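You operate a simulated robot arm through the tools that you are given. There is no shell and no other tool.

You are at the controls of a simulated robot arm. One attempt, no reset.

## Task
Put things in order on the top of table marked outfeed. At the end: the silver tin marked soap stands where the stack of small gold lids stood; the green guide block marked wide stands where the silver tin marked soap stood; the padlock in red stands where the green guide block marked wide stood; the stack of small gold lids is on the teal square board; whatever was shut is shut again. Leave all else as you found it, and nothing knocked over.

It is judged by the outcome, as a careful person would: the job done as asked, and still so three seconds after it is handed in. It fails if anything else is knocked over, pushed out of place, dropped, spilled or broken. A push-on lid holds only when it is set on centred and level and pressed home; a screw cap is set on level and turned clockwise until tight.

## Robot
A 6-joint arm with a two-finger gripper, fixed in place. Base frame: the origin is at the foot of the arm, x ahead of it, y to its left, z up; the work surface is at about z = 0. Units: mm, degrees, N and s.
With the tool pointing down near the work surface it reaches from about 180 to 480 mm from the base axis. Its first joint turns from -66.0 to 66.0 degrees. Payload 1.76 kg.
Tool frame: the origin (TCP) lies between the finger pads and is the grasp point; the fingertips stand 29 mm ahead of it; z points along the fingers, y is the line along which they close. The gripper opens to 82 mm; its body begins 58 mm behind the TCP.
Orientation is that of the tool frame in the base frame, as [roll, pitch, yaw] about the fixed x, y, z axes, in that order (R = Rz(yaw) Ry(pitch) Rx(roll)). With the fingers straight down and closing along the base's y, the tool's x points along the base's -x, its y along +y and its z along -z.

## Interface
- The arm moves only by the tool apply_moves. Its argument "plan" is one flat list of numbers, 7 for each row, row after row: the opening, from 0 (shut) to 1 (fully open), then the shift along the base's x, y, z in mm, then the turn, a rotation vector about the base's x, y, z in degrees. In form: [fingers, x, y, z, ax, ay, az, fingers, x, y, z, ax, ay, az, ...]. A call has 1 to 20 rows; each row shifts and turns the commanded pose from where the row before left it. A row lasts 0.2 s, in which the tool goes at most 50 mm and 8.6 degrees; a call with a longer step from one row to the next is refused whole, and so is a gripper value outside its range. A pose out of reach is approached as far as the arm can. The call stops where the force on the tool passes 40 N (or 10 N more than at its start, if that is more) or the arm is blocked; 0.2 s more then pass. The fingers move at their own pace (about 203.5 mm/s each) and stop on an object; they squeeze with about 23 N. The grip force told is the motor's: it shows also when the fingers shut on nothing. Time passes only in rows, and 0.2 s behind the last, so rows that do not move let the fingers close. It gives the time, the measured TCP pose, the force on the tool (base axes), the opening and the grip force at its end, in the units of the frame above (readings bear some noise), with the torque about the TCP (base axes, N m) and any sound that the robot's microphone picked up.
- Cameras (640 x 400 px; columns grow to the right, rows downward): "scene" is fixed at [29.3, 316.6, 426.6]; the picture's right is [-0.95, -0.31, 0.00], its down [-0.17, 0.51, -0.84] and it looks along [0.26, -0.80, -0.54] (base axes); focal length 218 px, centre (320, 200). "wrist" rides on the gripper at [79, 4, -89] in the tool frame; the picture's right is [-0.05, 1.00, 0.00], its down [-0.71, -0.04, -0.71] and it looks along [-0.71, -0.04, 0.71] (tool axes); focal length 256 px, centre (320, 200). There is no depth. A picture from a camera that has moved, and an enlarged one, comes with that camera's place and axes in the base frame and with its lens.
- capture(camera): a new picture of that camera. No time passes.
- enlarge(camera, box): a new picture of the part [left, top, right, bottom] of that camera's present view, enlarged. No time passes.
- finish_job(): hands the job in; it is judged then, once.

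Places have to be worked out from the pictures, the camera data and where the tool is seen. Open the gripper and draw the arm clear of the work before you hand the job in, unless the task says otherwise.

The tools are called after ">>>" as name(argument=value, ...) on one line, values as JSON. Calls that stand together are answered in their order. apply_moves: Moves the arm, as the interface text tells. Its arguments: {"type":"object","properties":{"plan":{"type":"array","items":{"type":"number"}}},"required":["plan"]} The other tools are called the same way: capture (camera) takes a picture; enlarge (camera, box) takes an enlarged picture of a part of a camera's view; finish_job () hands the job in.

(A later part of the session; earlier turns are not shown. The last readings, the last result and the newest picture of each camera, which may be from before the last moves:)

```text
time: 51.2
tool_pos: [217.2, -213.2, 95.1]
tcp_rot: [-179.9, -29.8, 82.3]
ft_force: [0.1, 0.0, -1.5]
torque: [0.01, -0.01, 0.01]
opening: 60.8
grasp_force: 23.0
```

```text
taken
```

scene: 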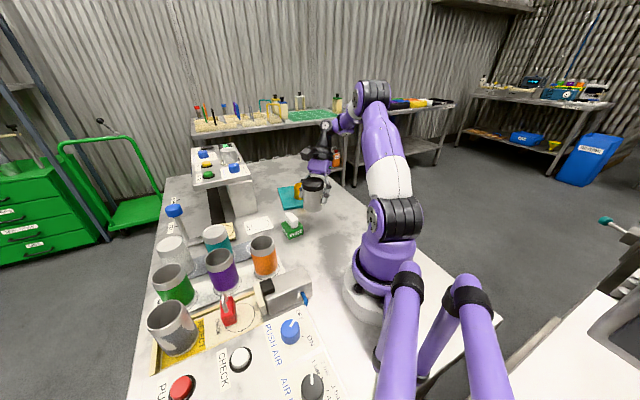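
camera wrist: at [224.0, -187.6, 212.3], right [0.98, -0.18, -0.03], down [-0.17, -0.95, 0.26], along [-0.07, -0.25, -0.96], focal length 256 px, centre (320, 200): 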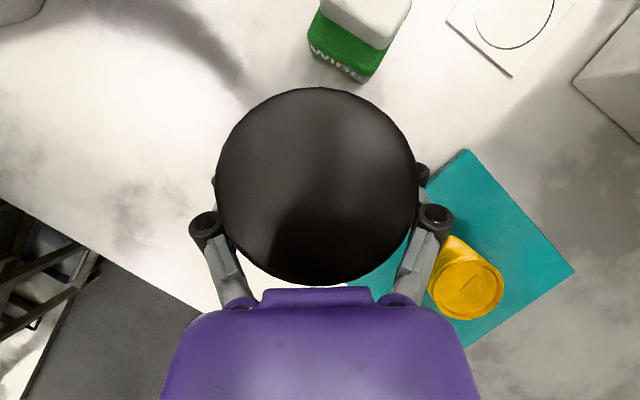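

All steady. I'll continue the carry and turn to yaw 45°, passing between the WIDE block and the lids.

>>> apply_moves(plan=[0, 16.5, -1, 0, 0, 0, -7.46, 0, 16.5, -1, 0, 0, 0, -7.46, 0, 16.6, 2, 0, 0, 0, -7.46, 0, 0, 0, 0, 0, 0, 0])

>>> apply_moves(plan=[0, 16.6, 4, 0, 0, 0, -7.46, 0, 16.6, 4, 0, 0, 0, -7.46, 0, 0, 0, 0, 0, 0, 0])

>>> capture(camera="wrist")

>>> capture(camera="scene")

```text
time: 52.2
tool_pos: [266.9, -213.6, 94.6]
tcp_rot: [179.9, -30.0, 59.9]
ft_force: [0.2, -0.2, -1.2]
torque: [0.0, -0.02, 0.0]
opening: 60.8
grasp_force: 22.6
```

```text
time: 53.0
tool_pos: [299.4, -206.9, 94.0]
tcp_rot: [180.0, -29.9, 45.0]
ft_force: [-0.3, 0.6, -1.9]
torque: [-0.03, 0.03, -0.03]
opening: 60.4
grasp_force: 22.6
```

```text
taken
camera wrist: at [318.6, -190.8, 211.1], right [0.67, -0.74, -0.03], down [-0.71, -0.66, 0.26], along [-0.21, -0.16, -0.96], focal length 256 px, centre (320, 200)
```

wrist: 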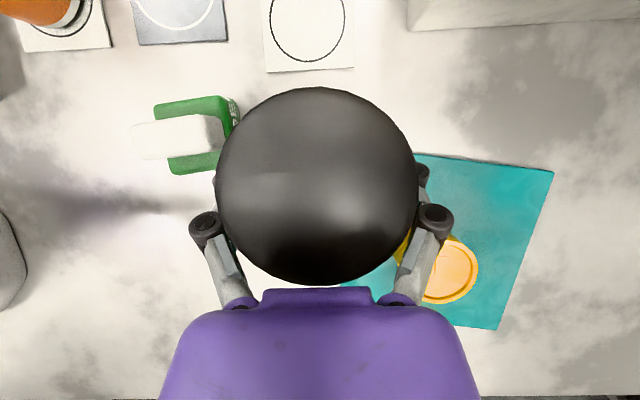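

```text
taken
```

scene: 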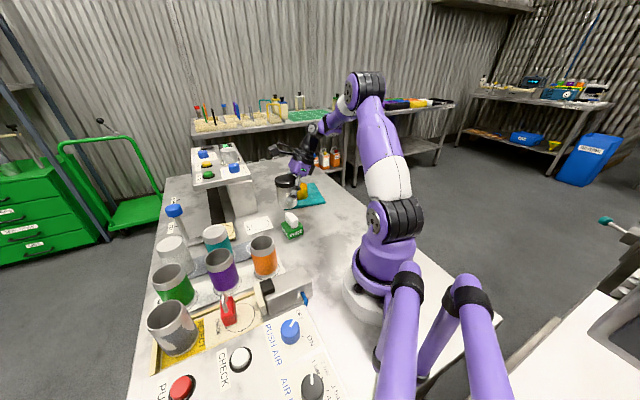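

Yaw is now 45° and the LIDS card is straight ahead. I'll move the tin over the card at this height (target tin centre about (365,-129.5)), then check alignment and the clearance to the console.

>>> apply_moves(plan=[0, 19.7, 23.5, 0, 0, 0, 0, 0, 19.7, 23.5, 0, 0, 0, 0, 0, 19.8, 23.4, 0, 0, 0, 0, 0, 0, 0, 0, 0, 0, 0])

>>> capture(camera="wrist")

>>> capture(camera="scene")

>>> enlarge(camera="scene", box=[220, 150, 316, 250])

```text
time: 54.0
tool_pos: [357.3, -133.5, 96.4]
tcp_rot: [179.9, -29.9, 45.1]
ft_force: [-0.3, 0.1, -1.3]
torque: [0.01, 0.02, -0.01]
opening: 60.9
grasp_force: 22.7
```

```text
taken
camera wrist: at [377.8, -119.0, 213.4], right [0.67, -0.74, -0.03], down [-0.71, -0.66, 0.26], along [-0.21, -0.16, -0.96], focal length 256 px, centre (320, 200)
```

wrist: 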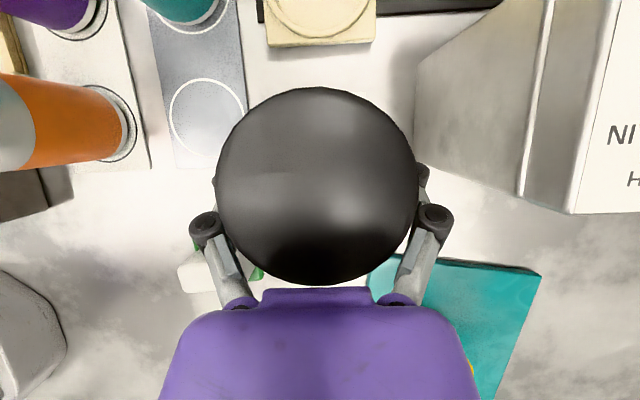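

```text
taken
```

scene: 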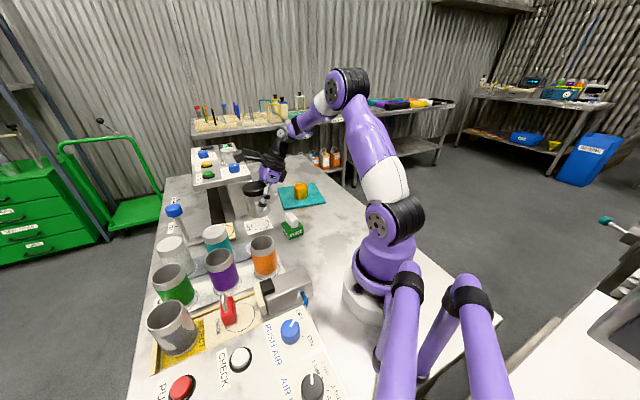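

```text
4.00 times, centred on (268, 200) of scene
camera zoom: at [29.3, 316.6, 426.6], right [-0.95, -0.31, 0.0], down [-0.17, 0.51, -0.84], along [0.26, -0.8, -0.54], focal length 872 px, centre (528, 200)
```

zoom: 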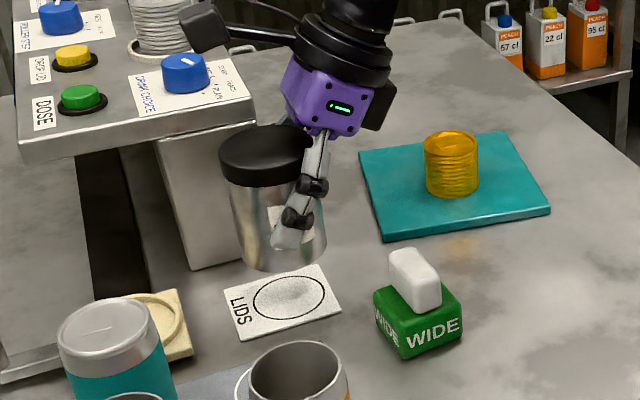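

The tin hangs over the card with the console clear. I'll make a 1 mm correction and lower 40 mm, then finish in small steps watching the force.

>>> apply_moves(plan=[0, 1.2, -0.8, -15, 0, 0, 0, 0, 0, 0, -15, 0, 0, 0, 0, 0, 0, -10, 0, 0, 0, 0, 0, 0, 0, 0, 0, 0])

>>> enlarge(camera="scene", box=[220, 170, 300, 250])

>>> capture(camera="wrist")

```text
time: 55.0
tool_pos: [358.3, -135.3, 54.7]
tcp_rot: [-179.9, -29.8, 45.0]
ft_force: [0.3, -0.4, -1.7]
torque: [-0.01, 0.02, 0.01]
opening: 60.9
grasp_force: 23.0
```

```text
5.00 times, centred on (260, 210) of scene
camera zoom: at [29.3, 316.6, 426.6], right [-0.95, -0.31, 0.0], down [-0.17, 0.51, -0.84], along [0.26, -0.8, -0.54], focal length 1089 px, centre (620, 150)
```

zoom: 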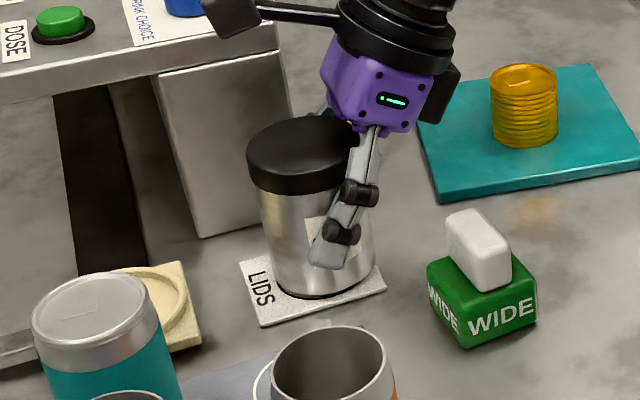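

```text
taken
camera wrist: at [379.0, -120.0, 172.7], right [0.68, -0.74, -0.03], down [-0.71, -0.66, 0.26], along [-0.21, -0.16, -0.96], focal length 256 px, centre (320, 200)
```

wrist: 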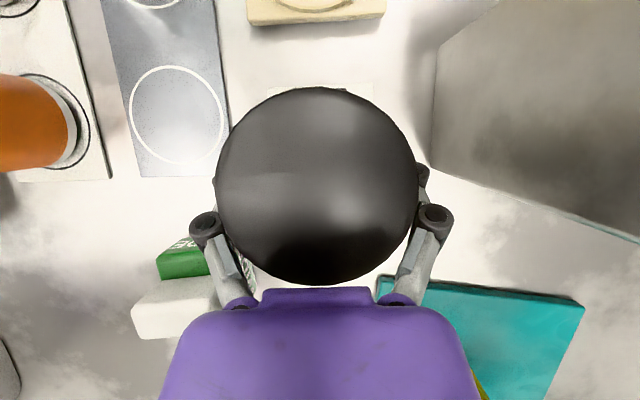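

About 8 mm remain. I'll lower in small steps.

>>> apply_moves(plan=[0, 0, 0, -3, 0, 0, 0, 0, 0, 0, -2, 0, 0, 0, 0, 0, 0, 0, 0, 0, 0])

>>> apply_moves(plan=[0, 0, 0, -1, 0, 0, 0, 0, 0, 0, 0, 0, 0, 0])

>>> enlarge(camera="scene", box=[240, 200, 290, 240])

```text
time: 55.9
tool_pos: [359.2, -135.0, 51.5]
tcp_rot: [179.9, -29.8, 45.2]
ft_force: [-1.5, -0.8, 5.9]
torque: [0.12, 0.03, 0.08]
opening: 60.8
grasp_force: 22.6
```

```text
time: 56.5
tool_pos: [359.1, -133.6, 49.8]
tcp_rot: [180.0, -30.0, 45.2]
ft_force: [-4.2, 3.4, 16.0]
torque: [0.2, 0.03, 0.0]
opening: 61.1
grasp_force: 23.4
```

```text
10.00 times, centred on (265, 220) of scene
camera zoom: at [29.2, 316.6, 426.6], right [-0.95, -0.31, 0.0], down [-0.16, 0.51, -0.84], along [0.26, -0.8, -0.54], focal length 2179 px, centre (870, 0)
```

zoom: 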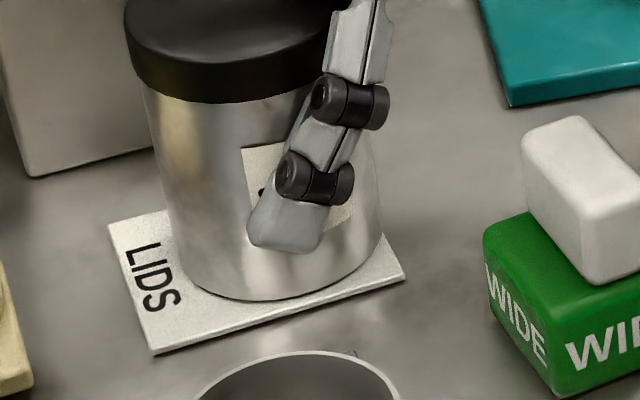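

The tin is already in contact (16 N), so the card is a little thicker than assumed. I'll ease up 1 mm and then open gently to about 68 mm to release.

>>> apply_moves(plan=[0, 0, 0, 1, 0, 0, 0, 0, 0, 0, 0, 0, 0, 0])

>>> apply_moves(plan=[0.77, 0, 0, 0, 0, 0, 0, 0.82, 0, 0, 0, 0, 0, 0, 0.84, 0, 0, 0, 0, 0, 0, 0.84, 0, 0, 0, 0, 0, 0])

>>> enlarge(camera="scene", box=[240, 190, 290, 240])

>>> capture(camera="wrist")

```text
time: 57.0
tool_pos: [359.1, -135.6, 50.8]
tcp_rot: [-179.9, -29.7, 45.0]
ft_force: [0.8, -0.6, -0.8]
torque: [0.01, -0.01, -0.02]
opening: 60.9
grasp_force: 23.6
```

```text
time: 58.0
tool_pos: [359.2, -135.4, 51.3]
tcp_rot: [-179.9, -29.9, 45.1]
ft_force: [-0.4, -0.1, 0.0]
torque: [0.01, 0.01, -0.03]
opening: 68.5
grasp_force: 0.1
```

```text
8.00 times, centred on (265, 215) of scene
camera zoom: at [29.3, 316.6, 426.6], right [-0.95, -0.31, 0.0], down [-0.17, 0.51, -0.84], along [0.26, -0.8, -0.54], focal length 1743 px, centre (760, 80)
```

zoom: 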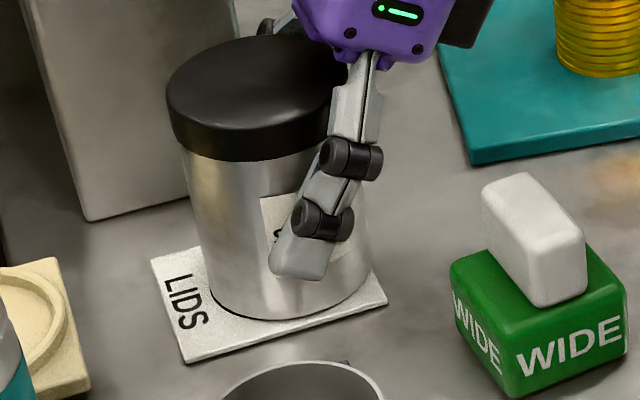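

```text
taken
camera wrist: at [379.1, -120.6, 168.1], right [0.67, -0.74, -0.03], down [-0.71, -0.66, 0.26], along [-0.21, -0.16, -0.96], focal length 256 px, centre (320, 200)
```

wrist: 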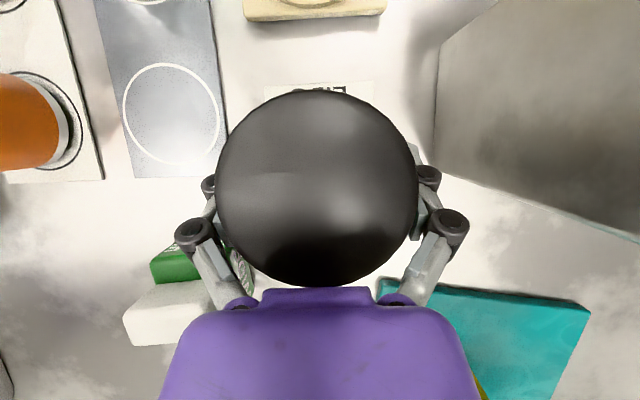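

The tin stands upright in the middle of the card. I'll open slightly more and retreat along the tool axis, back and up.

>>> apply_moves(plan=[0.9, 0, 0, 0, 0, 0, 0, 0.9, -3.5, -3.5, 8.7, 0, 0, 0, 0.9, -7.1, -7.1, 17.3, 0, 0, 0, 0.9, -10.6, -10.6, 26, 0, 0, 0, 0.9, -10.6, -10.6, 26, 0, 0, 0, 0.9, 0, 0, 0, 0, 0, 0])

>>> capture(camera="wrist")

>>> enlarge(camera="scene", box=[230, 170, 310, 250])

```text
time: 59.5
tool_pos: [326.2, -166.9, 128.4]
tcp_rot: [-179.9, -29.9, 45.2]
ft_force: [-0.7, -0.2, -0.8]
torque: [-0.01, 0.0, 0.01]
opening: 73.6
grasp_force: 0.0
```

```text
taken
camera wrist: at [346.0, -152.2, 246.8], right [0.67, -0.74, -0.03], down [-0.71, -0.66, 0.26], along [-0.21, -0.16, -0.96], focal length 256 px, centre (320, 200)
```

wrist: 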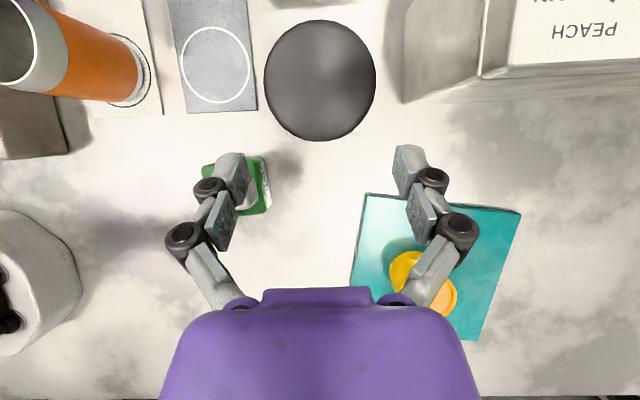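

```text
5.00 times, centred on (270, 210) of scene
camera zoom: at [29.3, 316.6, 426.6], right [-0.95, -0.31, 0.0], down [-0.17, 0.51, -0.84], along [0.26, -0.8, -0.54], focal length 1089 px, centre (570, 150)
```

zoom: 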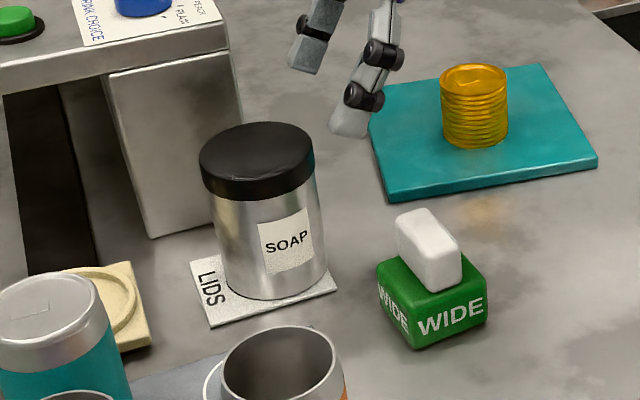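

The soap tin stands neatly on the LIDS card. Next is the WIDE block: I'll rise while untilting, then turn to yaw ≈139.6°, aligned with the block's sides, above it.

>>> apply_moves(plan=[1, 0, 0, 25, -5.3, 5.3, 0, 1, 0, 0, 25, -5.3, 5.3, 0, 1, 0, 0, 25, -5.3, 5.3, 0, 1, 0, 0, 25, -5.3, 5.3, 0, 1, 0, 0, 0, 0, 0, 0])

>>> apply_moves(plan=[1, -5.85, 3.58, 0, 0, 0, 7.88, 1, -5.85, 3.58, 0, 0, 0, 7.88, 1, -5.85, 3.58, 0, 0, 0, 7.88, 1, -5.85, 3.58, 0, 0, 0, 7.88, 1, -5.85, 3.58, 0, 0, 0, 7.88, 1, -5.85, 3.58, 0, 0, 0, 7.88, 1, -5.85, 3.58, 0, 0, 0, 7.88, 1, -5.85, 3.58, 0, 0, 0, 7.88, 1, -5.85, 3.58, 0, 0, 0, 7.88, 1, -5.85, 3.58, 0, 0, 0, 7.88, 1, -5.85, 3.58, 0, 0, 0, 7.88, 1, -5.85, 3.58, 0, 0, 0, 7.88, 1, 0, 0, 0, 0, 0, 0])

>>> capture(camera="wrist")

```text
time: 60.6
tool_pos: [328.5, -170.3, 220.5]
tcp_rot: [179.7, -1.5, 45.2]
ft_force: [-0.2, -0.1, -0.3]
torque: [0.0, -0.02, -0.04]
opening: 82.2
grasp_force: 0.0
out of reach, approached as far as the arm can: row 4
```

```text
time: 63.5
tool_pos: [259.9, -125.8, 220.5]
tcp_rot: [-180.0, 0.0, 139.8]
ft_force: [-0.9, 1.1, -0.6]
torque: [0.03, 0.0, -0.01]
opening: 82.2
grasp_force: 0.1
```

```text
taken
camera wrist: at [201.1, -71.0, 310.1], right [0.69, 0.73, 0.0], down [0.51, -0.48, 0.71], along [0.52, -0.49, -0.71], focal length 256 px, centre (320, 200)
```

wrist: 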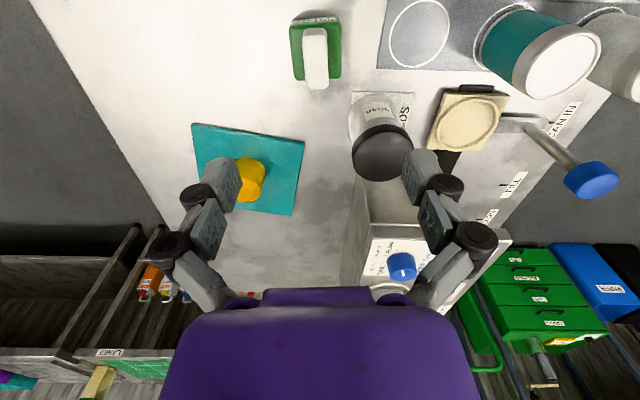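

Vertical again above the block. I'll enlarge to locate the WIDE block precisely.

>>> enlarge(camera="wrist", box=[272, 0, 368, 100])

>>> enlarge(camera="wrist", box=[330, 70, 470, 200])

```text
4.00 times, centred on (320, 50) of wrist
camera zoom: at [201.1, -71.0, 310.1], right [0.69, 0.73, 0.0], down [0.51, -0.48, 0.71], along [0.52, -0.49, -0.71], focal length 1024 px, centre (320, 800)
```

zoom: 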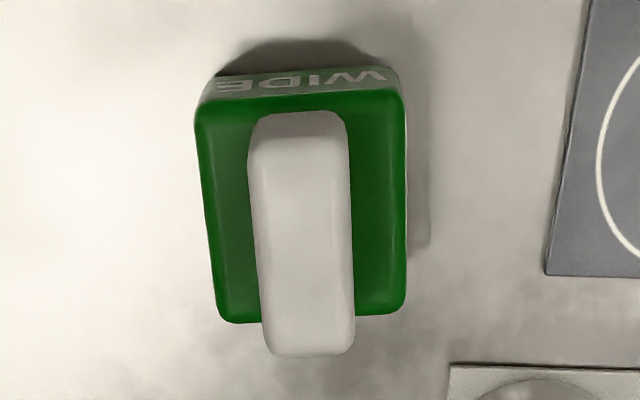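

```text
3.08 times, centred on (400, 135) of wrist
camera zoom: at [201.1, -71.0, 310.1], right [0.69, 0.73, 0.0], down [0.51, -0.48, 0.71], along [0.52, -0.49, -0.71], focal length 788 px, centre (74, 400)
```

zoom: 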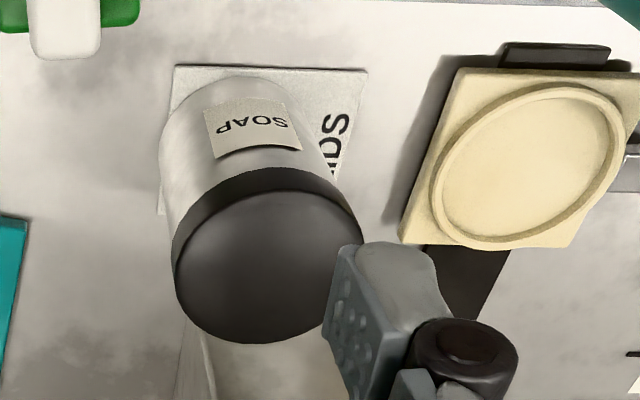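

The block is aligned with the tool to within half a degree, 48 mm wide, centred at about (255,-126). I'll shift over it and descend to z≈100 with the fingers at 64 mm, then re-check.

>>> apply_moves(plan=[0.78, -4.4, -0.7, -40, 0, 0, 0, 0.78, 0, 0, -40, 0, 0, 0, 0.78, 0, 0, -40, 0, 0, 0, 0.78, 0, 0, 0, 0, 0, 0])

>>> capture(camera="wrist")

>>> enlarge(camera="scene", box=[240, 170, 340, 250])

```text
time: 64.5
tool_pos: [255.6, -126.6, 97.0]
tcp_rot: [-180.0, 0.1, 139.6]
ft_force: [-0.8, 0.4, 0.1]
torque: [0.02, -0.03, 0.01]
opening: 63.9
grasp_force: 0.0
```

```text
taken
camera wrist: at [198.1, -70.2, 187.3], right [0.69, 0.73, 0.0], down [0.51, -0.48, 0.71], along [0.51, -0.49, -0.71], focal length 256 px, centre (320, 200)
```

wrist: 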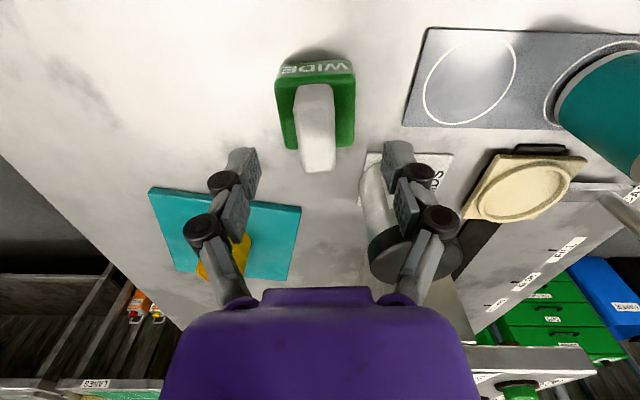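

```text
5.00 times, centred on (290, 210) of scene
camera zoom: at [29.3, 316.6, 426.6], right [-0.95, -0.31, 0.0], down [-0.17, 0.51, -0.84], along [0.26, -0.8, -0.54], focal length 1089 px, centre (470, 150)
```

zoom: 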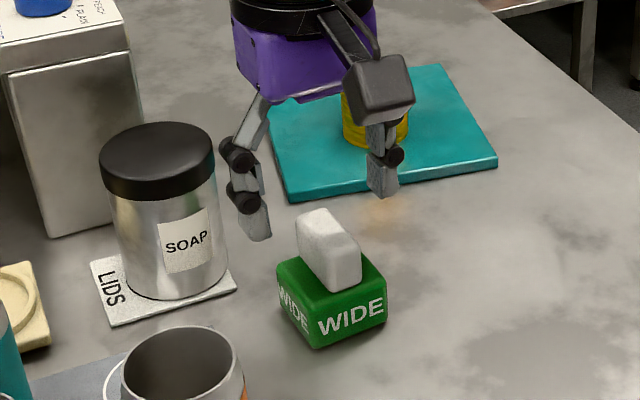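

It's centred to within about 2 mm. I'll apply that correction and descend to z≈34, fingers beside the green base.

>>> apply_moves(plan=[0.78, -2.4, 0.1, -25, 0, 0, 0, 0.78, 0, 0, -25, 0, 0, 0, 0.78, 0, 0, -14, 0, 0, 0, 0.78, 0, 0, 0, 0, 0, 0])

>>> capture(camera="wrist")

>>> enlarge(camera="scene", box=[250, 190, 330, 250])

```text
time: 65.5
tool_pos: [251.7, -127.5, 35.0]
tcp_rot: [-179.9, 0.1, 139.7]
ft_force: [-0.3, -0.2, 0.9]
torque: [-0.01, 0.0, 0.01]
opening: 63.7
grasp_force: 0.0
```

```text
taken
camera wrist: at [193.3, -71.5, 124.3], right [0.69, 0.73, 0.0], down [0.51, -0.48, 0.71], along [0.51, -0.49, -0.71], focal length 256 px, centre (320, 200)
```

wrist: 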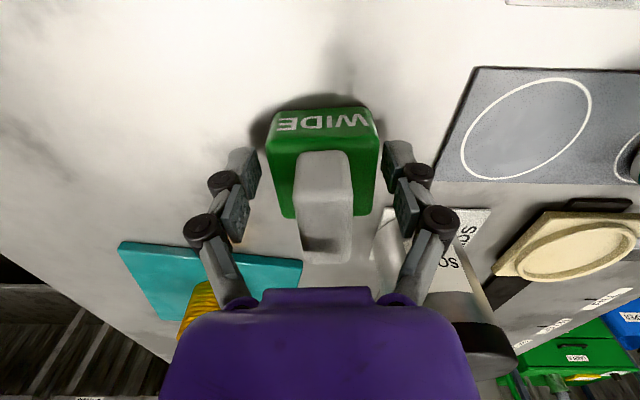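

```text
6.67 times, centred on (290, 220) of scene
camera zoom: at [29.3, 316.6, 426.6], right [-0.95, -0.31, 0.0], down [-0.17, 0.51, -0.84], along [0.26, -0.8, -0.54], focal length 1452 px, centre (520, 67)
```

zoom: 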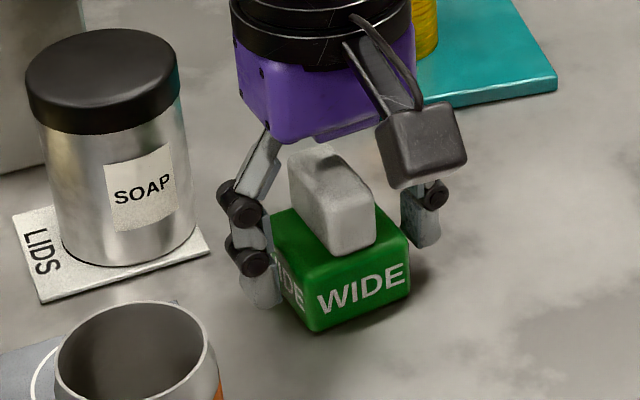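

The fingers straddle the green base evenly. I'll close on it.

>>> apply_moves(plan=[0.6, 0, 0, 0, 0, 0, 0, 0, 0, 0, 0, 0, 0, 0, 0, 0, 0, 0, 0, 0, 0, 0, 0, 0, 0, 0, 0, 0])

>>> capture(camera="wrist")

```text
time: 66.5
tool_pos: [250.7, -127.8, 34.4]
tcp_rot: [-179.9, 0.1, 139.8]
ft_force: [-0.2, 0.8, 5.3]
torque: [0.03, 0.05, 0.03]
opening: 49.2
grasp_force: 23.1
```

```text
taken
camera wrist: at [193.3, -71.5, 124.6], right [0.69, 0.73, 0.0], down [0.51, -0.48, 0.71], along [0.51, -0.49, -0.71], focal length 256 px, centre (320, 200)
```

wrist: 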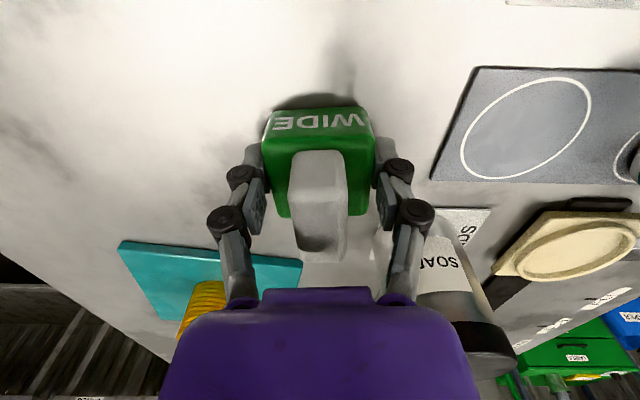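

Gripped at 49 mm. The block's original centre was about (255.7,-126.3), which I'll use for the padlock later. I'll lift and carry it toward the tin's old spot, target block centre (126.7,-196.2).

>>> apply_moves(plan=[0, 0, 0, 10, 0, 0, 0, 0, 0, 0, 30, 0, 0, 0, 0, 0, 0, 30, 0, 0, 0, 0, 0, 0, 0, 0, 0, 0])

>>> capture(camera="wrist")

>>> enlarge(camera="scene", box=[240, 150, 340, 250])

```text
time: 67.5
tool_pos: [253.5, -125.6, 105.4]
tcp_rot: [-179.9, 0.0, 139.6]
ft_force: [0.0, 0.4, -1.1]
torque: [-0.01, 0.02, 0.01]
opening: 49.2
grasp_force: 22.5
```

```text
taken
camera wrist: at [195.9, -70.8, 195.7], right [0.69, 0.73, 0.0], down [0.51, -0.48, 0.71], along [0.51, -0.49, -0.71], focal length 256 px, centre (320, 200)
```

wrist: 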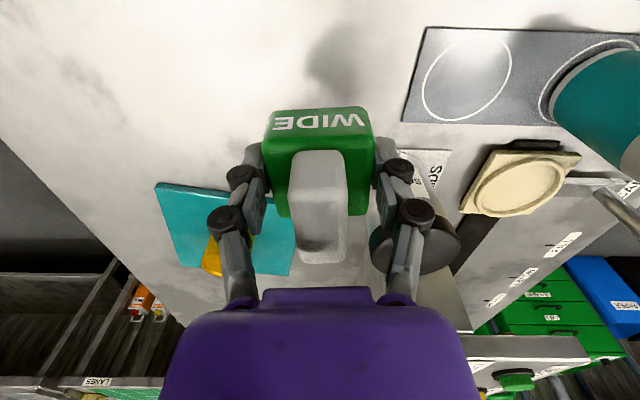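

```text
4.00 times, centred on (290, 200) of scene
camera zoom: at [29.3, 316.6, 426.6], right [-0.95, -0.31, 0.0], down [-0.17, 0.51, -0.84], along [0.26, -0.8, -0.54], focal length 872 px, centre (440, 200)
```

zoom: 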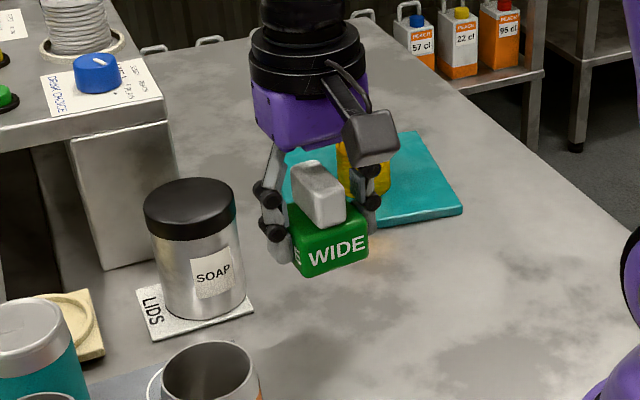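

The block and its white handle lift as one piece. I'll carry it over to the tin's former spot.

>>> apply_moves(plan=[0, -32.2, -16.9, 0, 0, 0, 0, 0, -32.2, -16.9, 0, 0, 0, 0, 0, -32.2, -17, 0, 0, 0, 0, 0, -32.1, -17, 0, 0, 0, 0, 0, 0, 0, 0, 0, 0, 0])

>>> capture(camera="wrist")

>>> enlarge(camera="scene", box=[302, 150, 398, 250])

```text
time: 68.7
tool_pos: [124.6, -191.6, 106.7]
tcp_rot: [-180.0, 0.1, 139.8]
ft_force: [-0.1, 0.3, -1.0]
torque: [0.0, 0.02, -0.01]
opening: 49.3
grasp_force: 23.0
```

```text
taken
camera wrist: at [66.9, -136.8, 196.7], right [0.69, 0.73, 0.0], down [0.51, -0.48, 0.71], along [0.51, -0.49, -0.71], focal length 256 px, centre (320, 200)
```

wrist: 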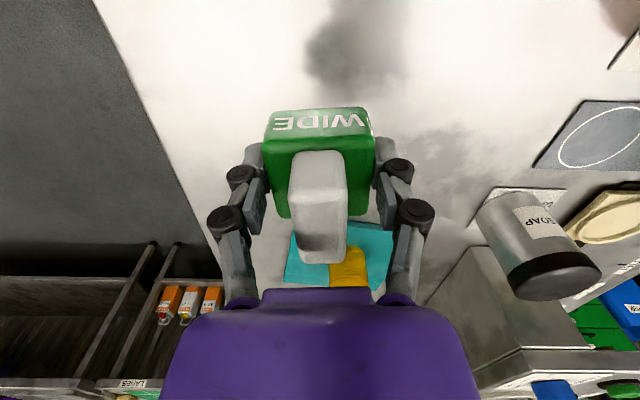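

```text
4.00 times, centred on (350, 200) of scene
camera zoom: at [29.2, 316.6, 426.6], right [-0.95, -0.31, 0.0], down [-0.17, 0.51, -0.84], along [0.26, -0.8, -0.54], focal length 872 px, centre (200, 200)
```

zoom: 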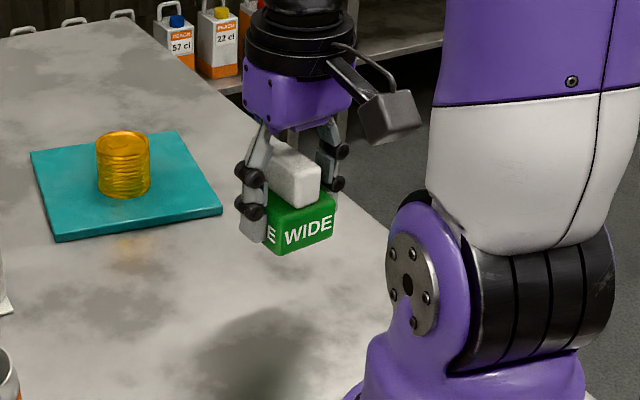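

I'm above the spot. I'll adjust 2 mm and lower most of the way, then compare with the tin's original place in the scene view before setting down.

>>> apply_moves(plan=[0, -0.4, -1.9, -30, 0, 0, 0, 0, 0, 0, -30, 0, 0, 0, 0, 0, 0, -5, 0, 0, 0, 0, 0, 0, 0, 0, 0, 0])

>>> enlarge(camera="scene", box=[302, 180, 398, 240])

>>> capture(camera="wrist")

```text
time: 69.7
tool_pos: [122.0, -195.4, 41.8]
tcp_rot: [-179.8, 0.1, 139.6]
ft_force: [-0.1, 0.4, -0.7]
torque: [-0.01, 0.0, 0.02]
opening: 48.9
grasp_force: 23.2
```

```text
6.67 times, centred on (350, 210) of scene
camera zoom: at [29.3, 316.6, 426.6], right [-0.95, -0.31, 0.0], down [-0.17, 0.51, -0.84], along [0.26, -0.8, -0.54], focal length 1452 px, centre (120, 133)
```

zoom: 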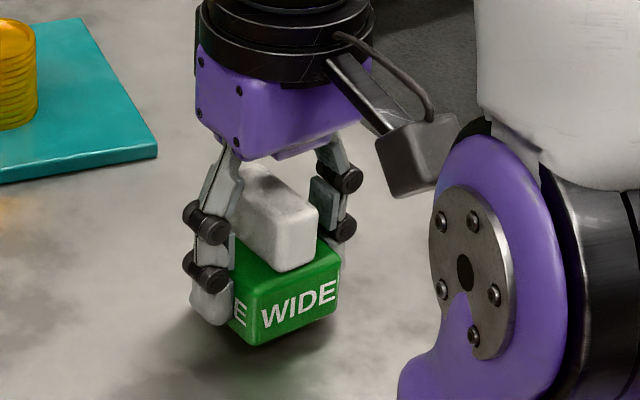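

```text
taken
camera wrist: at [64.0, -139.6, 131.1], right [0.69, 0.73, 0.0], down [0.51, -0.48, 0.71], along [0.51, -0.49, -0.71], focal length 256 px, centre (320, 200)
```

wrist: 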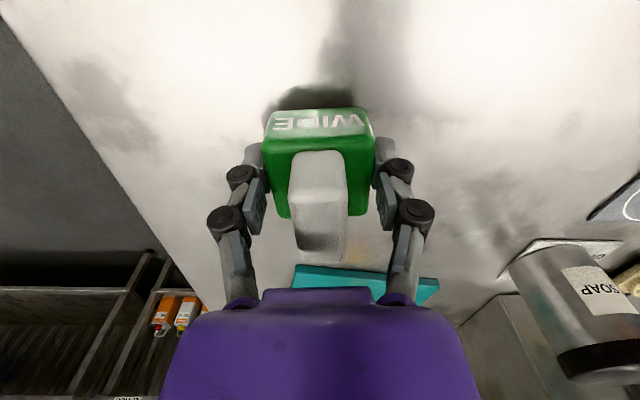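

In scene coordinates the block's base centre comes out within about 1 mm of where the tin's base was. I'll lower the last few millimetres slowly.

>>> apply_moves(plan=[0, 0.5, 0, -3, 0, 0, 0, 0, 0, 0, -2, 0, 0, 0, 0, 0, 0, 0, 0, 0, 0])

>>> apply_moves(plan=[0, 0, 0, -1, 0, 0, 0, 0, 0, 0, 0, 0, 0, 0])

```text
time: 70.5
tool_pos: [124.8, -196.1, 36.0]
tcp_rot: [-179.9, 0.1, 139.7]
ft_force: [0.3, -0.2, -1.6]
torque: [-0.01, 0.01, -0.01]
opening: 49.1
grasp_force: 22.9
```

```text
time: 71.0
tool_pos: [123.8, -195.6, 35.2]
tcp_rot: [-180.0, 0.1, 139.7]
ft_force: [0.7, 0.2, -1.3]
torque: [-0.01, 0.02, 0.01]
opening: 49.4
grasp_force: 23.3
```

No contact yet; I'll continue 1 mm at a time.

>>> apply_moves(plan=[0, 0, 0, -0.7, 0, 0, 0, 0, 0, 0, 0, 0, 0, 0])

>>> enlarge(camera="scene", box=[320, 205, 368, 240])

```text
time: 71.7
tool_pos: [123.7, -196.9, 35.2]
tcp_rot: [-179.8, 0.1, 139.7]
ft_force: [1.0, 0.2, -1.3]
torque: [-0.03, -0.01, -0.02]
opening: 49.2
grasp_force: 23.2
```

```text
11.43 times, centred on (344, 222) of scene
camera zoom: at [29.3, 316.6, 426.6], right [-0.95, -0.31, 0.0], down [-0.17, 0.51, -0.84], along [0.26, -0.8, -0.54], focal length 2490 px, centre (46, -57)
```

zoom: 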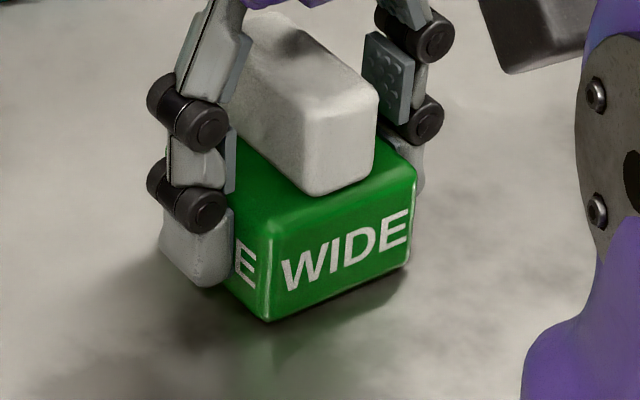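

>>> apply_moves(plan=[0, 0, 0, -0.8, 0, 0, 0, 0, 0, 0, 0, 0, 0, 0])

```text
time: 72.2
tool_pos: [124.1, -198.0, 35.5]
tcp_rot: [180.0, 0.1, 139.7]
ft_force: [-0.9, 3.7, 11.2]
torque: [0.09, -0.04, 0.01]
opening: 49.4
grasp_force: 23.2
```

Contact at 11 N. By both cameras the block is about 3 mm too far in -y, so I'll lift 2 mm, shift it back and set it down again.

>>> apply_moves(plan=[0, 0, 0, 2.5, 0, 0, 0, 0, -0.8, 3, 0, 0, 0, 0, 0, 0, 0, -1.5, 0, 0, 0, 0, 0, 0, 0, 0, 0, 0])

>>> apply_moves(plan=[0, 0, 0, -0.7, 0, 0, 0, 0, 0, 0, 0, 0, 0, 0])

>>> enlarge(camera="scene", box=[320, 205, 368, 240])

```text
time: 73.2
tool_pos: [122.9, -194.0, 35.3]
tcp_rot: [-179.8, 0.1, 139.7]
ft_force: [-0.2, 0.4, -0.8]
torque: [0.02, 0.01, -0.01]
opening: 49.3
grasp_force: 23.1
```

```text
time: 73.8
tool_pos: [121.8, -193.6, 34.6]
tcp_rot: [180.0, 0.1, 139.7]
ft_force: [-0.2, 2.1, 8.4]
torque: [0.03, -0.02, 0.01]
opening: 49.3
grasp_force: 22.7
```

```text
11.43 times, centred on (344, 222) of scene
camera zoom: at [29.2, 316.6, 426.5], right [-0.95, -0.31, 0.0], down [-0.17, 0.51, -0.84], along [0.26, -0.8, -0.54], focal length 2490 px, centre (46, -57)
```

zoom: 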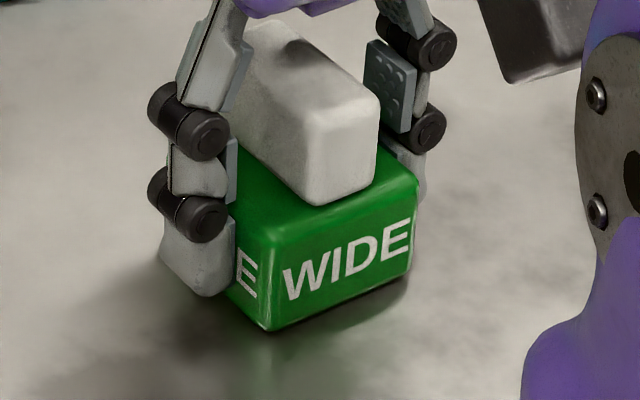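

It's in contact again at the corrected place. I'll open and rise.

>>> apply_moves(plan=[0.66, 0, 0, 0, 0, 0, 0, 0.8, 0, 0, 0, 0, 0, 0, 0.8, 0, 0, 0, 0, 0, 0, 0.8, 0, 0, 20, 0, 0, 0, 0.8, 0, 0, 40, 0, 0, 0, 0.8, 0, 0, 45, 0, 0, 0, 0.8, 0, 0, 45, 0, 0, 0, 0.8, 0, 0, 0, 0, 0, 0])

>>> capture(camera="wrist")

>>> enlarge(camera="scene", box=[302, 180, 398, 240])

```text
time: 75.7
tool_pos: [120.7, -194.2, 184.2]
tcp_rot: [-179.9, 0.1, 139.6]
ft_force: [1.4, 0.7, -0.2]
torque: [0.01, 0.02, 0.0]
opening: 65.6
grasp_force: 0.1
```

```text
taken
camera wrist: at [63.3, -138.3, 274.4], right [0.69, 0.73, 0.0], down [0.51, -0.48, 0.71], along [0.51, -0.49, -0.71], focal length 256 px, centre (320, 200)
```

wrist: 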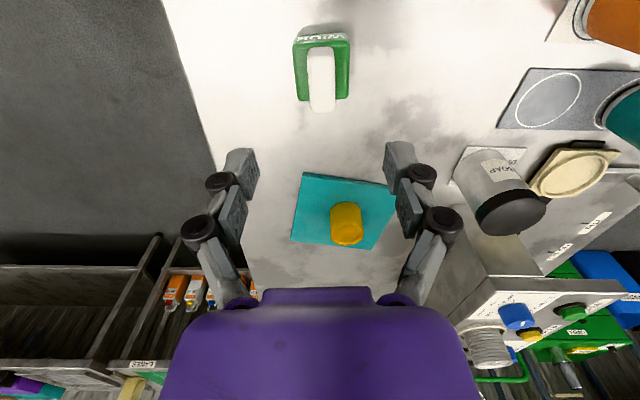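

```text
6.67 times, centred on (350, 210) of scene
camera zoom: at [29.3, 316.6, 426.6], right [-0.95, -0.31, 0.0], down [-0.17, 0.51, -0.84], along [0.26, -0.8, -0.54], focal length 1452 px, centre (120, 133)
```

zoom: 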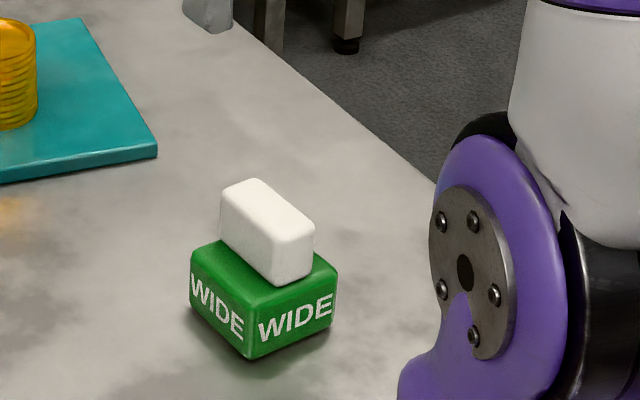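

The WIDE block stands where the tin was, with its base centre matching to about 2 mm. Next is the padlock. I'll raise and swing around to view it, staying high above the mugs.

>>> apply_moves(plan=[1, 0, 0, 45, 0, 0, 0, 1, 33, 24.7, 0, 0, 0, 7.2, 1, 33, 24.7, 0, 0, 0, 7.2, 1, 33, 24.7, 0, 0, 0, 7.2, 1, 6.7, 40, 0, 0, 0, 7.2, 1, 6.7, 40, 0, 0, 0, 7.2, 1, 6.7, 40, 0, 0, 0, 7.2, 1, -6.7, 36.7, 0, 0, 0, 7.2, 1, -6.7, 36.7, 0, 0, 0, 7.2, 1, -6.7, 36.7, 0, 0, 0, 7.2, 1, 0, 0, 0, 0, 0, 0])

>>> capture(camera="wrist")

>>> capture(camera="scene")

```text
time: 78.0
tool_pos: [224.2, 113.4, 231.2]
tcp_rot: [-179.9, 0.0, -155.4]
ft_force: [-0.2, -0.1, 0.7]
torque: [-0.04, 0.01, 0.0]
opening: 81.9
grasp_force: 0.1
```

```text
taken
camera wrist: at [148.4, 85.3, 320.1], right [-0.37, 0.93, 0.0], down [0.66, 0.26, 0.71], along [0.66, 0.26, -0.71], focal length 256 px, centre (320, 200)
```

wrist: 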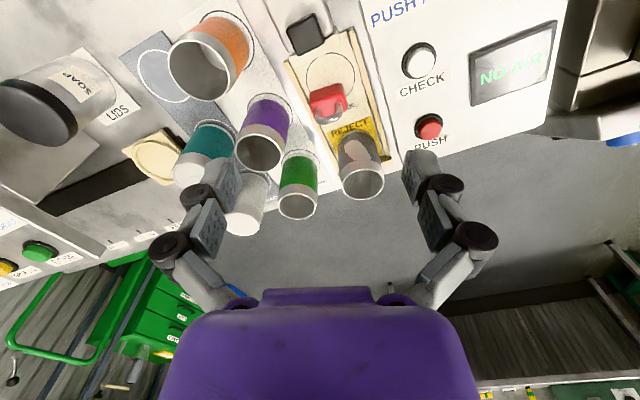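

```text
taken
```

scene: 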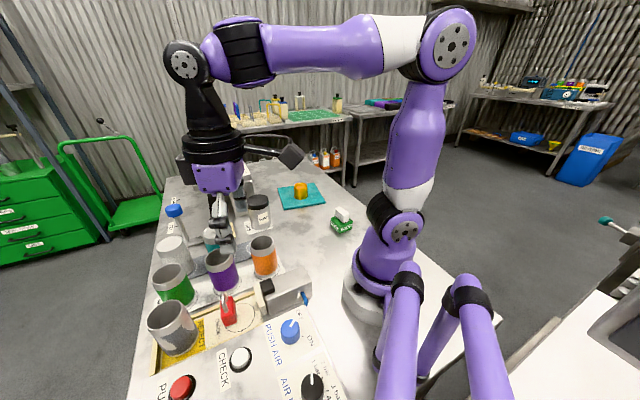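

I have a good view of the padlock on the CHECK tray. I'll enlarge it to get its place and orientation.

>>> enlarge(camera="wrist", box=[272, 20, 400, 140])

>>> enlarge(camera="wrist", box=[300, 70, 364, 130])

>>> enlarge(camera="scene", box=[200, 280, 264, 340])

```text
3.33 times, centred on (336, 80) of wrist
camera zoom: at [148.4, 85.3, 320.1], right [-0.37, 0.93, 0.0], down [0.66, 0.26, 0.71], along [0.66, 0.26, -0.71], focal length 853 px, centre (267, 600)
```

zoom: 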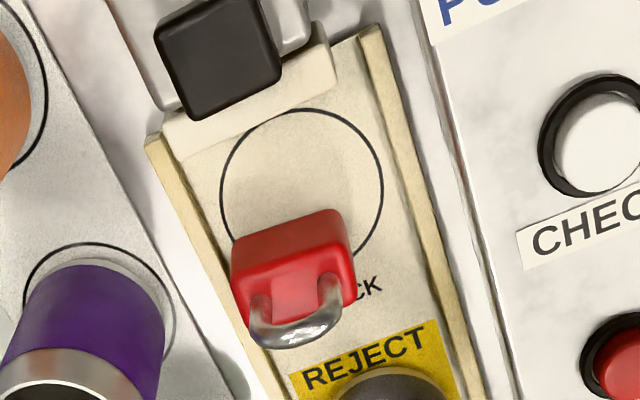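

```text
6.67 times, centred on (332, 100) of wrist
camera zoom: at [148.4, 85.3, 320.1], right [-0.37, 0.93, 0.0], down [0.66, 0.26, 0.71], along [0.66, 0.26, -0.71], focal length 1707 px, centre (240, 867)
```

zoom: 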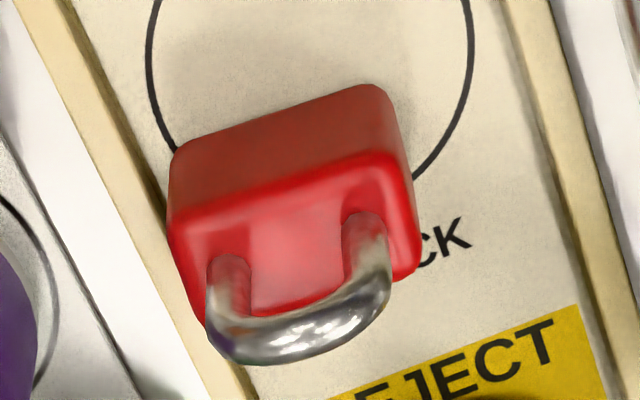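

```text
6.67 times, centred on (232, 310) of scene
camera zoom: at [29.2, 316.6, 426.6], right [-0.95, -0.31, 0.0], down [-0.17, 0.51, -0.84], along [0.26, -0.8, -0.54], focal length 1452 px, centre (907, -533)
```

zoom: 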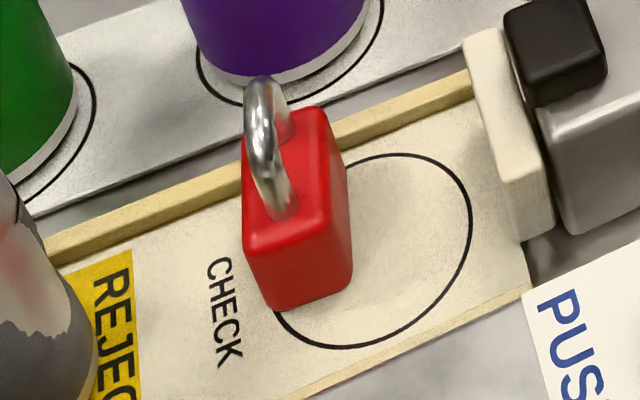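

The padlock stands upright: body about 38×21 mm, 35 mm tall, shackle up, centre ≈(269.5,144), with its thin direction along about 39°. To keep clear of the purple mug and the rail I'll grip across the thin direction, with tool yaw ≈129°. I'll turn and hover above it.

>>> apply_moves(plan=[0.5, 4.5, 3.1, 0, 0, 0, -7.56, 0.5, 4.5, 3.1, 0, 0, 0, -7.56, 0.5, 4.5, 3.1, 0, 0, 0, -7.56, 0.5, 4.5, 3.1, 0, 0, 0, -7.56, 0.5, 4.5, 3.1, 0, 0, 0, -7.56, 0.5, 4.5, 3.1, 0, 0, 0, -7.56, 0.5, 4.5, 3.1, 0, 0, 0, -7.56, 0.5, 4.5, 3.1, 0, 0, 0, -7.56, 0.5, 4.5, 3.1, 0, 0, 0, -7.56, 0.5, 4.8, 2.7, 0, 0, 0, -7.56, 0.5, 0, 0, 0, 0, 0, 0])

>>> capture(camera="wrist")

>>> enlarge(camera="wrist", box=[270, 0, 400, 100])

```text
time: 80.5
tool_pos: [268.7, 141.8, 229.9]
tcp_rot: [-179.9, 0.2, 128.8]
ft_force: [0.4, -0.2, 0.1]
torque: [0.03, 0.0, -0.01]
opening: 41.0
grasp_force: 0.0
```

```text
taken
camera wrist: at [220.7, 206.7, 319.0], right [0.81, 0.58, 0.0], down [0.41, -0.57, 0.71], along [0.41, -0.58, -0.71], focal length 256 px, centre (320, 200)
```

wrist: 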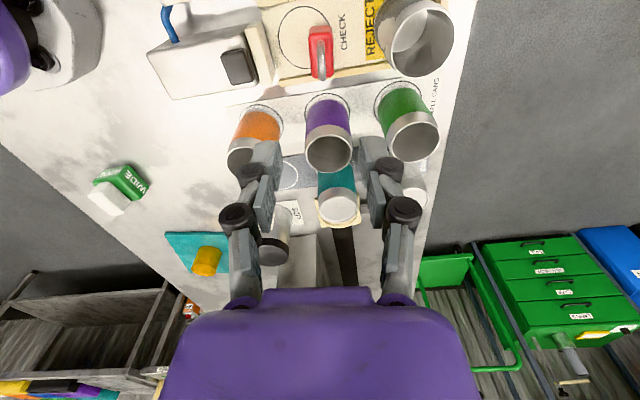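

```text
4.00 times, centred on (335, 50) of wrist
camera zoom: at [220.7, 206.7, 319.0], right [0.81, 0.58, 0.0], down [0.41, -0.57, 0.71], along [0.41, -0.58, -0.71], focal length 1024 px, centre (260, 800)
```

zoom: 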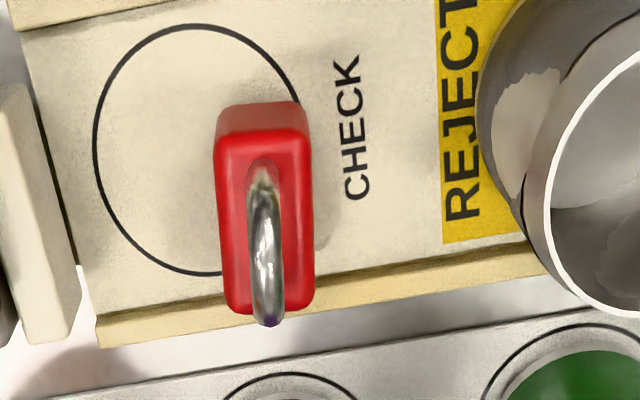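

The padlock is aligned with the tool, 22 mm thick, centred about 1.5 mm from the axis. The reject mug (56 mm) and pusher plate (~52 mm) are clear of a narrow opening. I'll set the fingers to ~36 mm, align and descend partway.

>>> apply_moves(plan=[0.44, 1.0, 1.3, -40, 0, 0, 0, 0.44, 0, 0, -45, 0, 0, 0, 0.44, 0, 0, -45, 0, 0, 0, 0.44, 0, 0, 0, 0, 0, 0])

>>> capture(camera="wrist")

>>> capture(camera="scene")

```text
time: 81.5
tool_pos: [267.0, 143.9, 99.0]
tcp_rot: [-180.0, 0.0, 128.9]
ft_force: [-0.3, 0.3, 0.4]
torque: [-0.03, 0.02, -0.01]
opening: 36.2
grasp_force: 0.1
```

```text
taken
camera wrist: at [221.4, 208.1, 188.4], right [0.81, 0.58, 0.0], down [0.41, -0.57, 0.71], along [0.41, -0.57, -0.71], focal length 256 px, centre (320, 200)
```

wrist: 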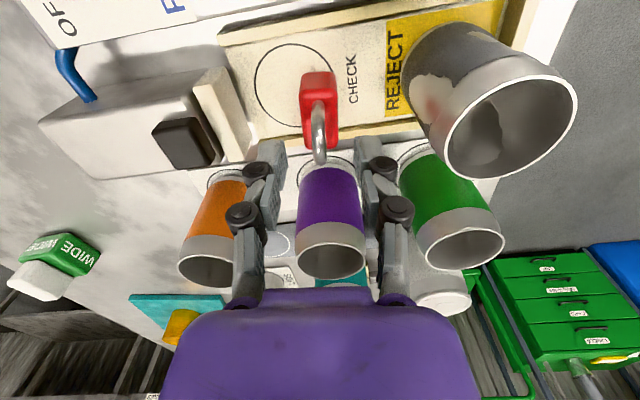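

```text
taken
```

scene: 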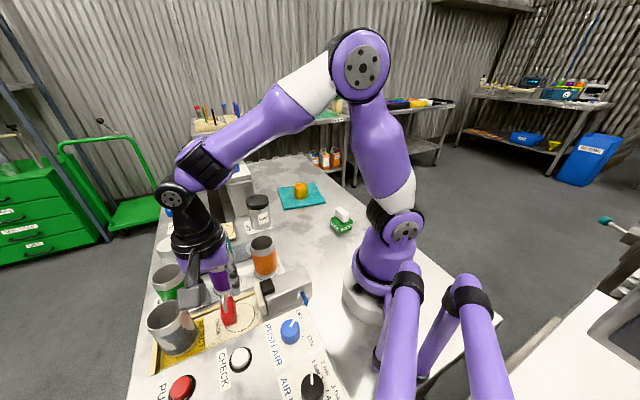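

The padlock is centred under the tool and all neighbours are at least 50 mm away. I'll descend to z≈37.

>>> apply_moves(plan=[0.44, 0, 0, -25, 0, 0, 0, 0.44, 0, 0, -25, 0, 0, 0, 0.44, 0, 0, -11, 0, 0, 0, 0.44, 0, 0, 0, 0, 0, 0])

>>> capture(camera="wrist")

>>> enlarge(camera="scene", box=[160, 240, 288, 350])

```text
time: 82.5
tool_pos: [268.3, 142.7, 37.8]
tcp_rot: [-179.9, 0.1, 128.9]
ft_force: [0.4, 0.9, 0.1]
torque: [-0.01, -0.03, -0.03]
opening: 36.1
grasp_force: 0.0
```

```text
taken
camera wrist: at [220.4, 207.8, 128.0], right [0.81, 0.59, 0.0], down [0.41, -0.57, 0.71], along [0.41, -0.57, -0.71], focal length 256 px, centre (320, 200)
```

wrist: 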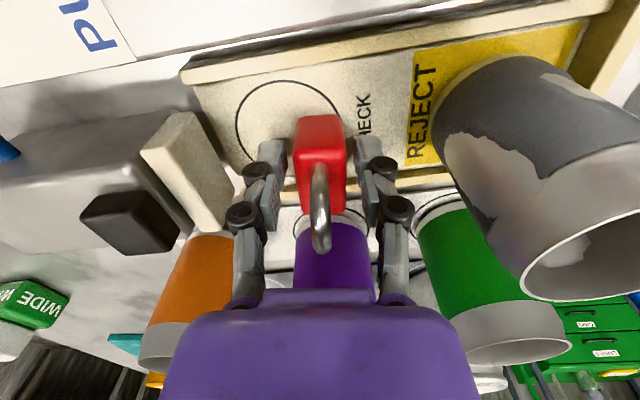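

```text
3.64 times, centred on (224, 295) of scene
camera zoom: at [29.3, 316.6, 426.6], right [-0.95, -0.31, 0.0], down [-0.17, 0.51, -0.84], along [0.26, -0.8, -0.54], focal length 792 px, centre (669, -146)
```

zoom: 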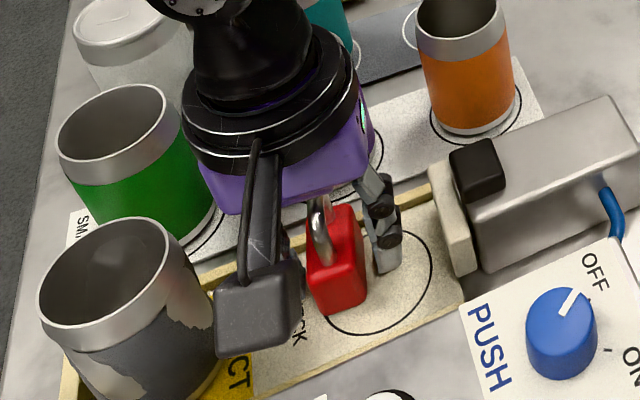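

The fingers straddle the padlock symmetrically with no contact. I'll close on the body.

>>> apply_moves(plan=[0.33, 0, 0, 0, 0, 0, 0, 0, 0, 0, 0, 0, 0, 0, 0, 0, 0, 0, 0, 0, 0, 0, 0, 0, 0, 0, 0, 0])

>>> enlarge(camera="wrist", box=[220, 90, 420, 290])

```text
time: 83.5
tool_pos: [266.7, 142.4, 38.9]
tcp_rot: [-180.0, 0.1, 128.9]
ft_force: [0.3, 0.0, 0.3]
torque: [-0.02, 0.0, -0.03]
opening: 23.4
grasp_force: 23.2
```

```text
2.00 times, centred on (320, 190) of wrist
camera zoom: at [220.4, 207.8, 128.2], right [0.81, 0.58, 0.0], down [0.41, -0.57, 0.71], along [0.41, -0.57, -0.71], focal length 512 px, centre (320, 220)
```

zoom: 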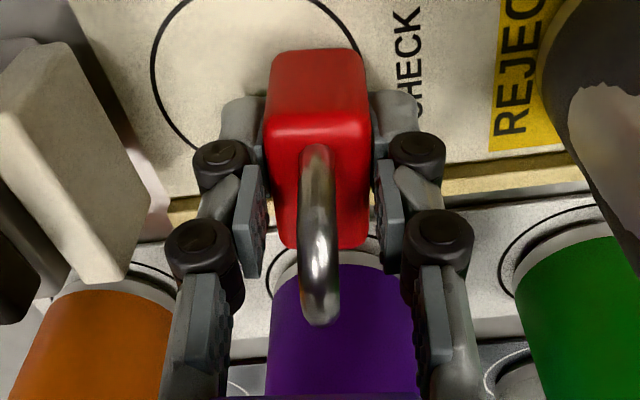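

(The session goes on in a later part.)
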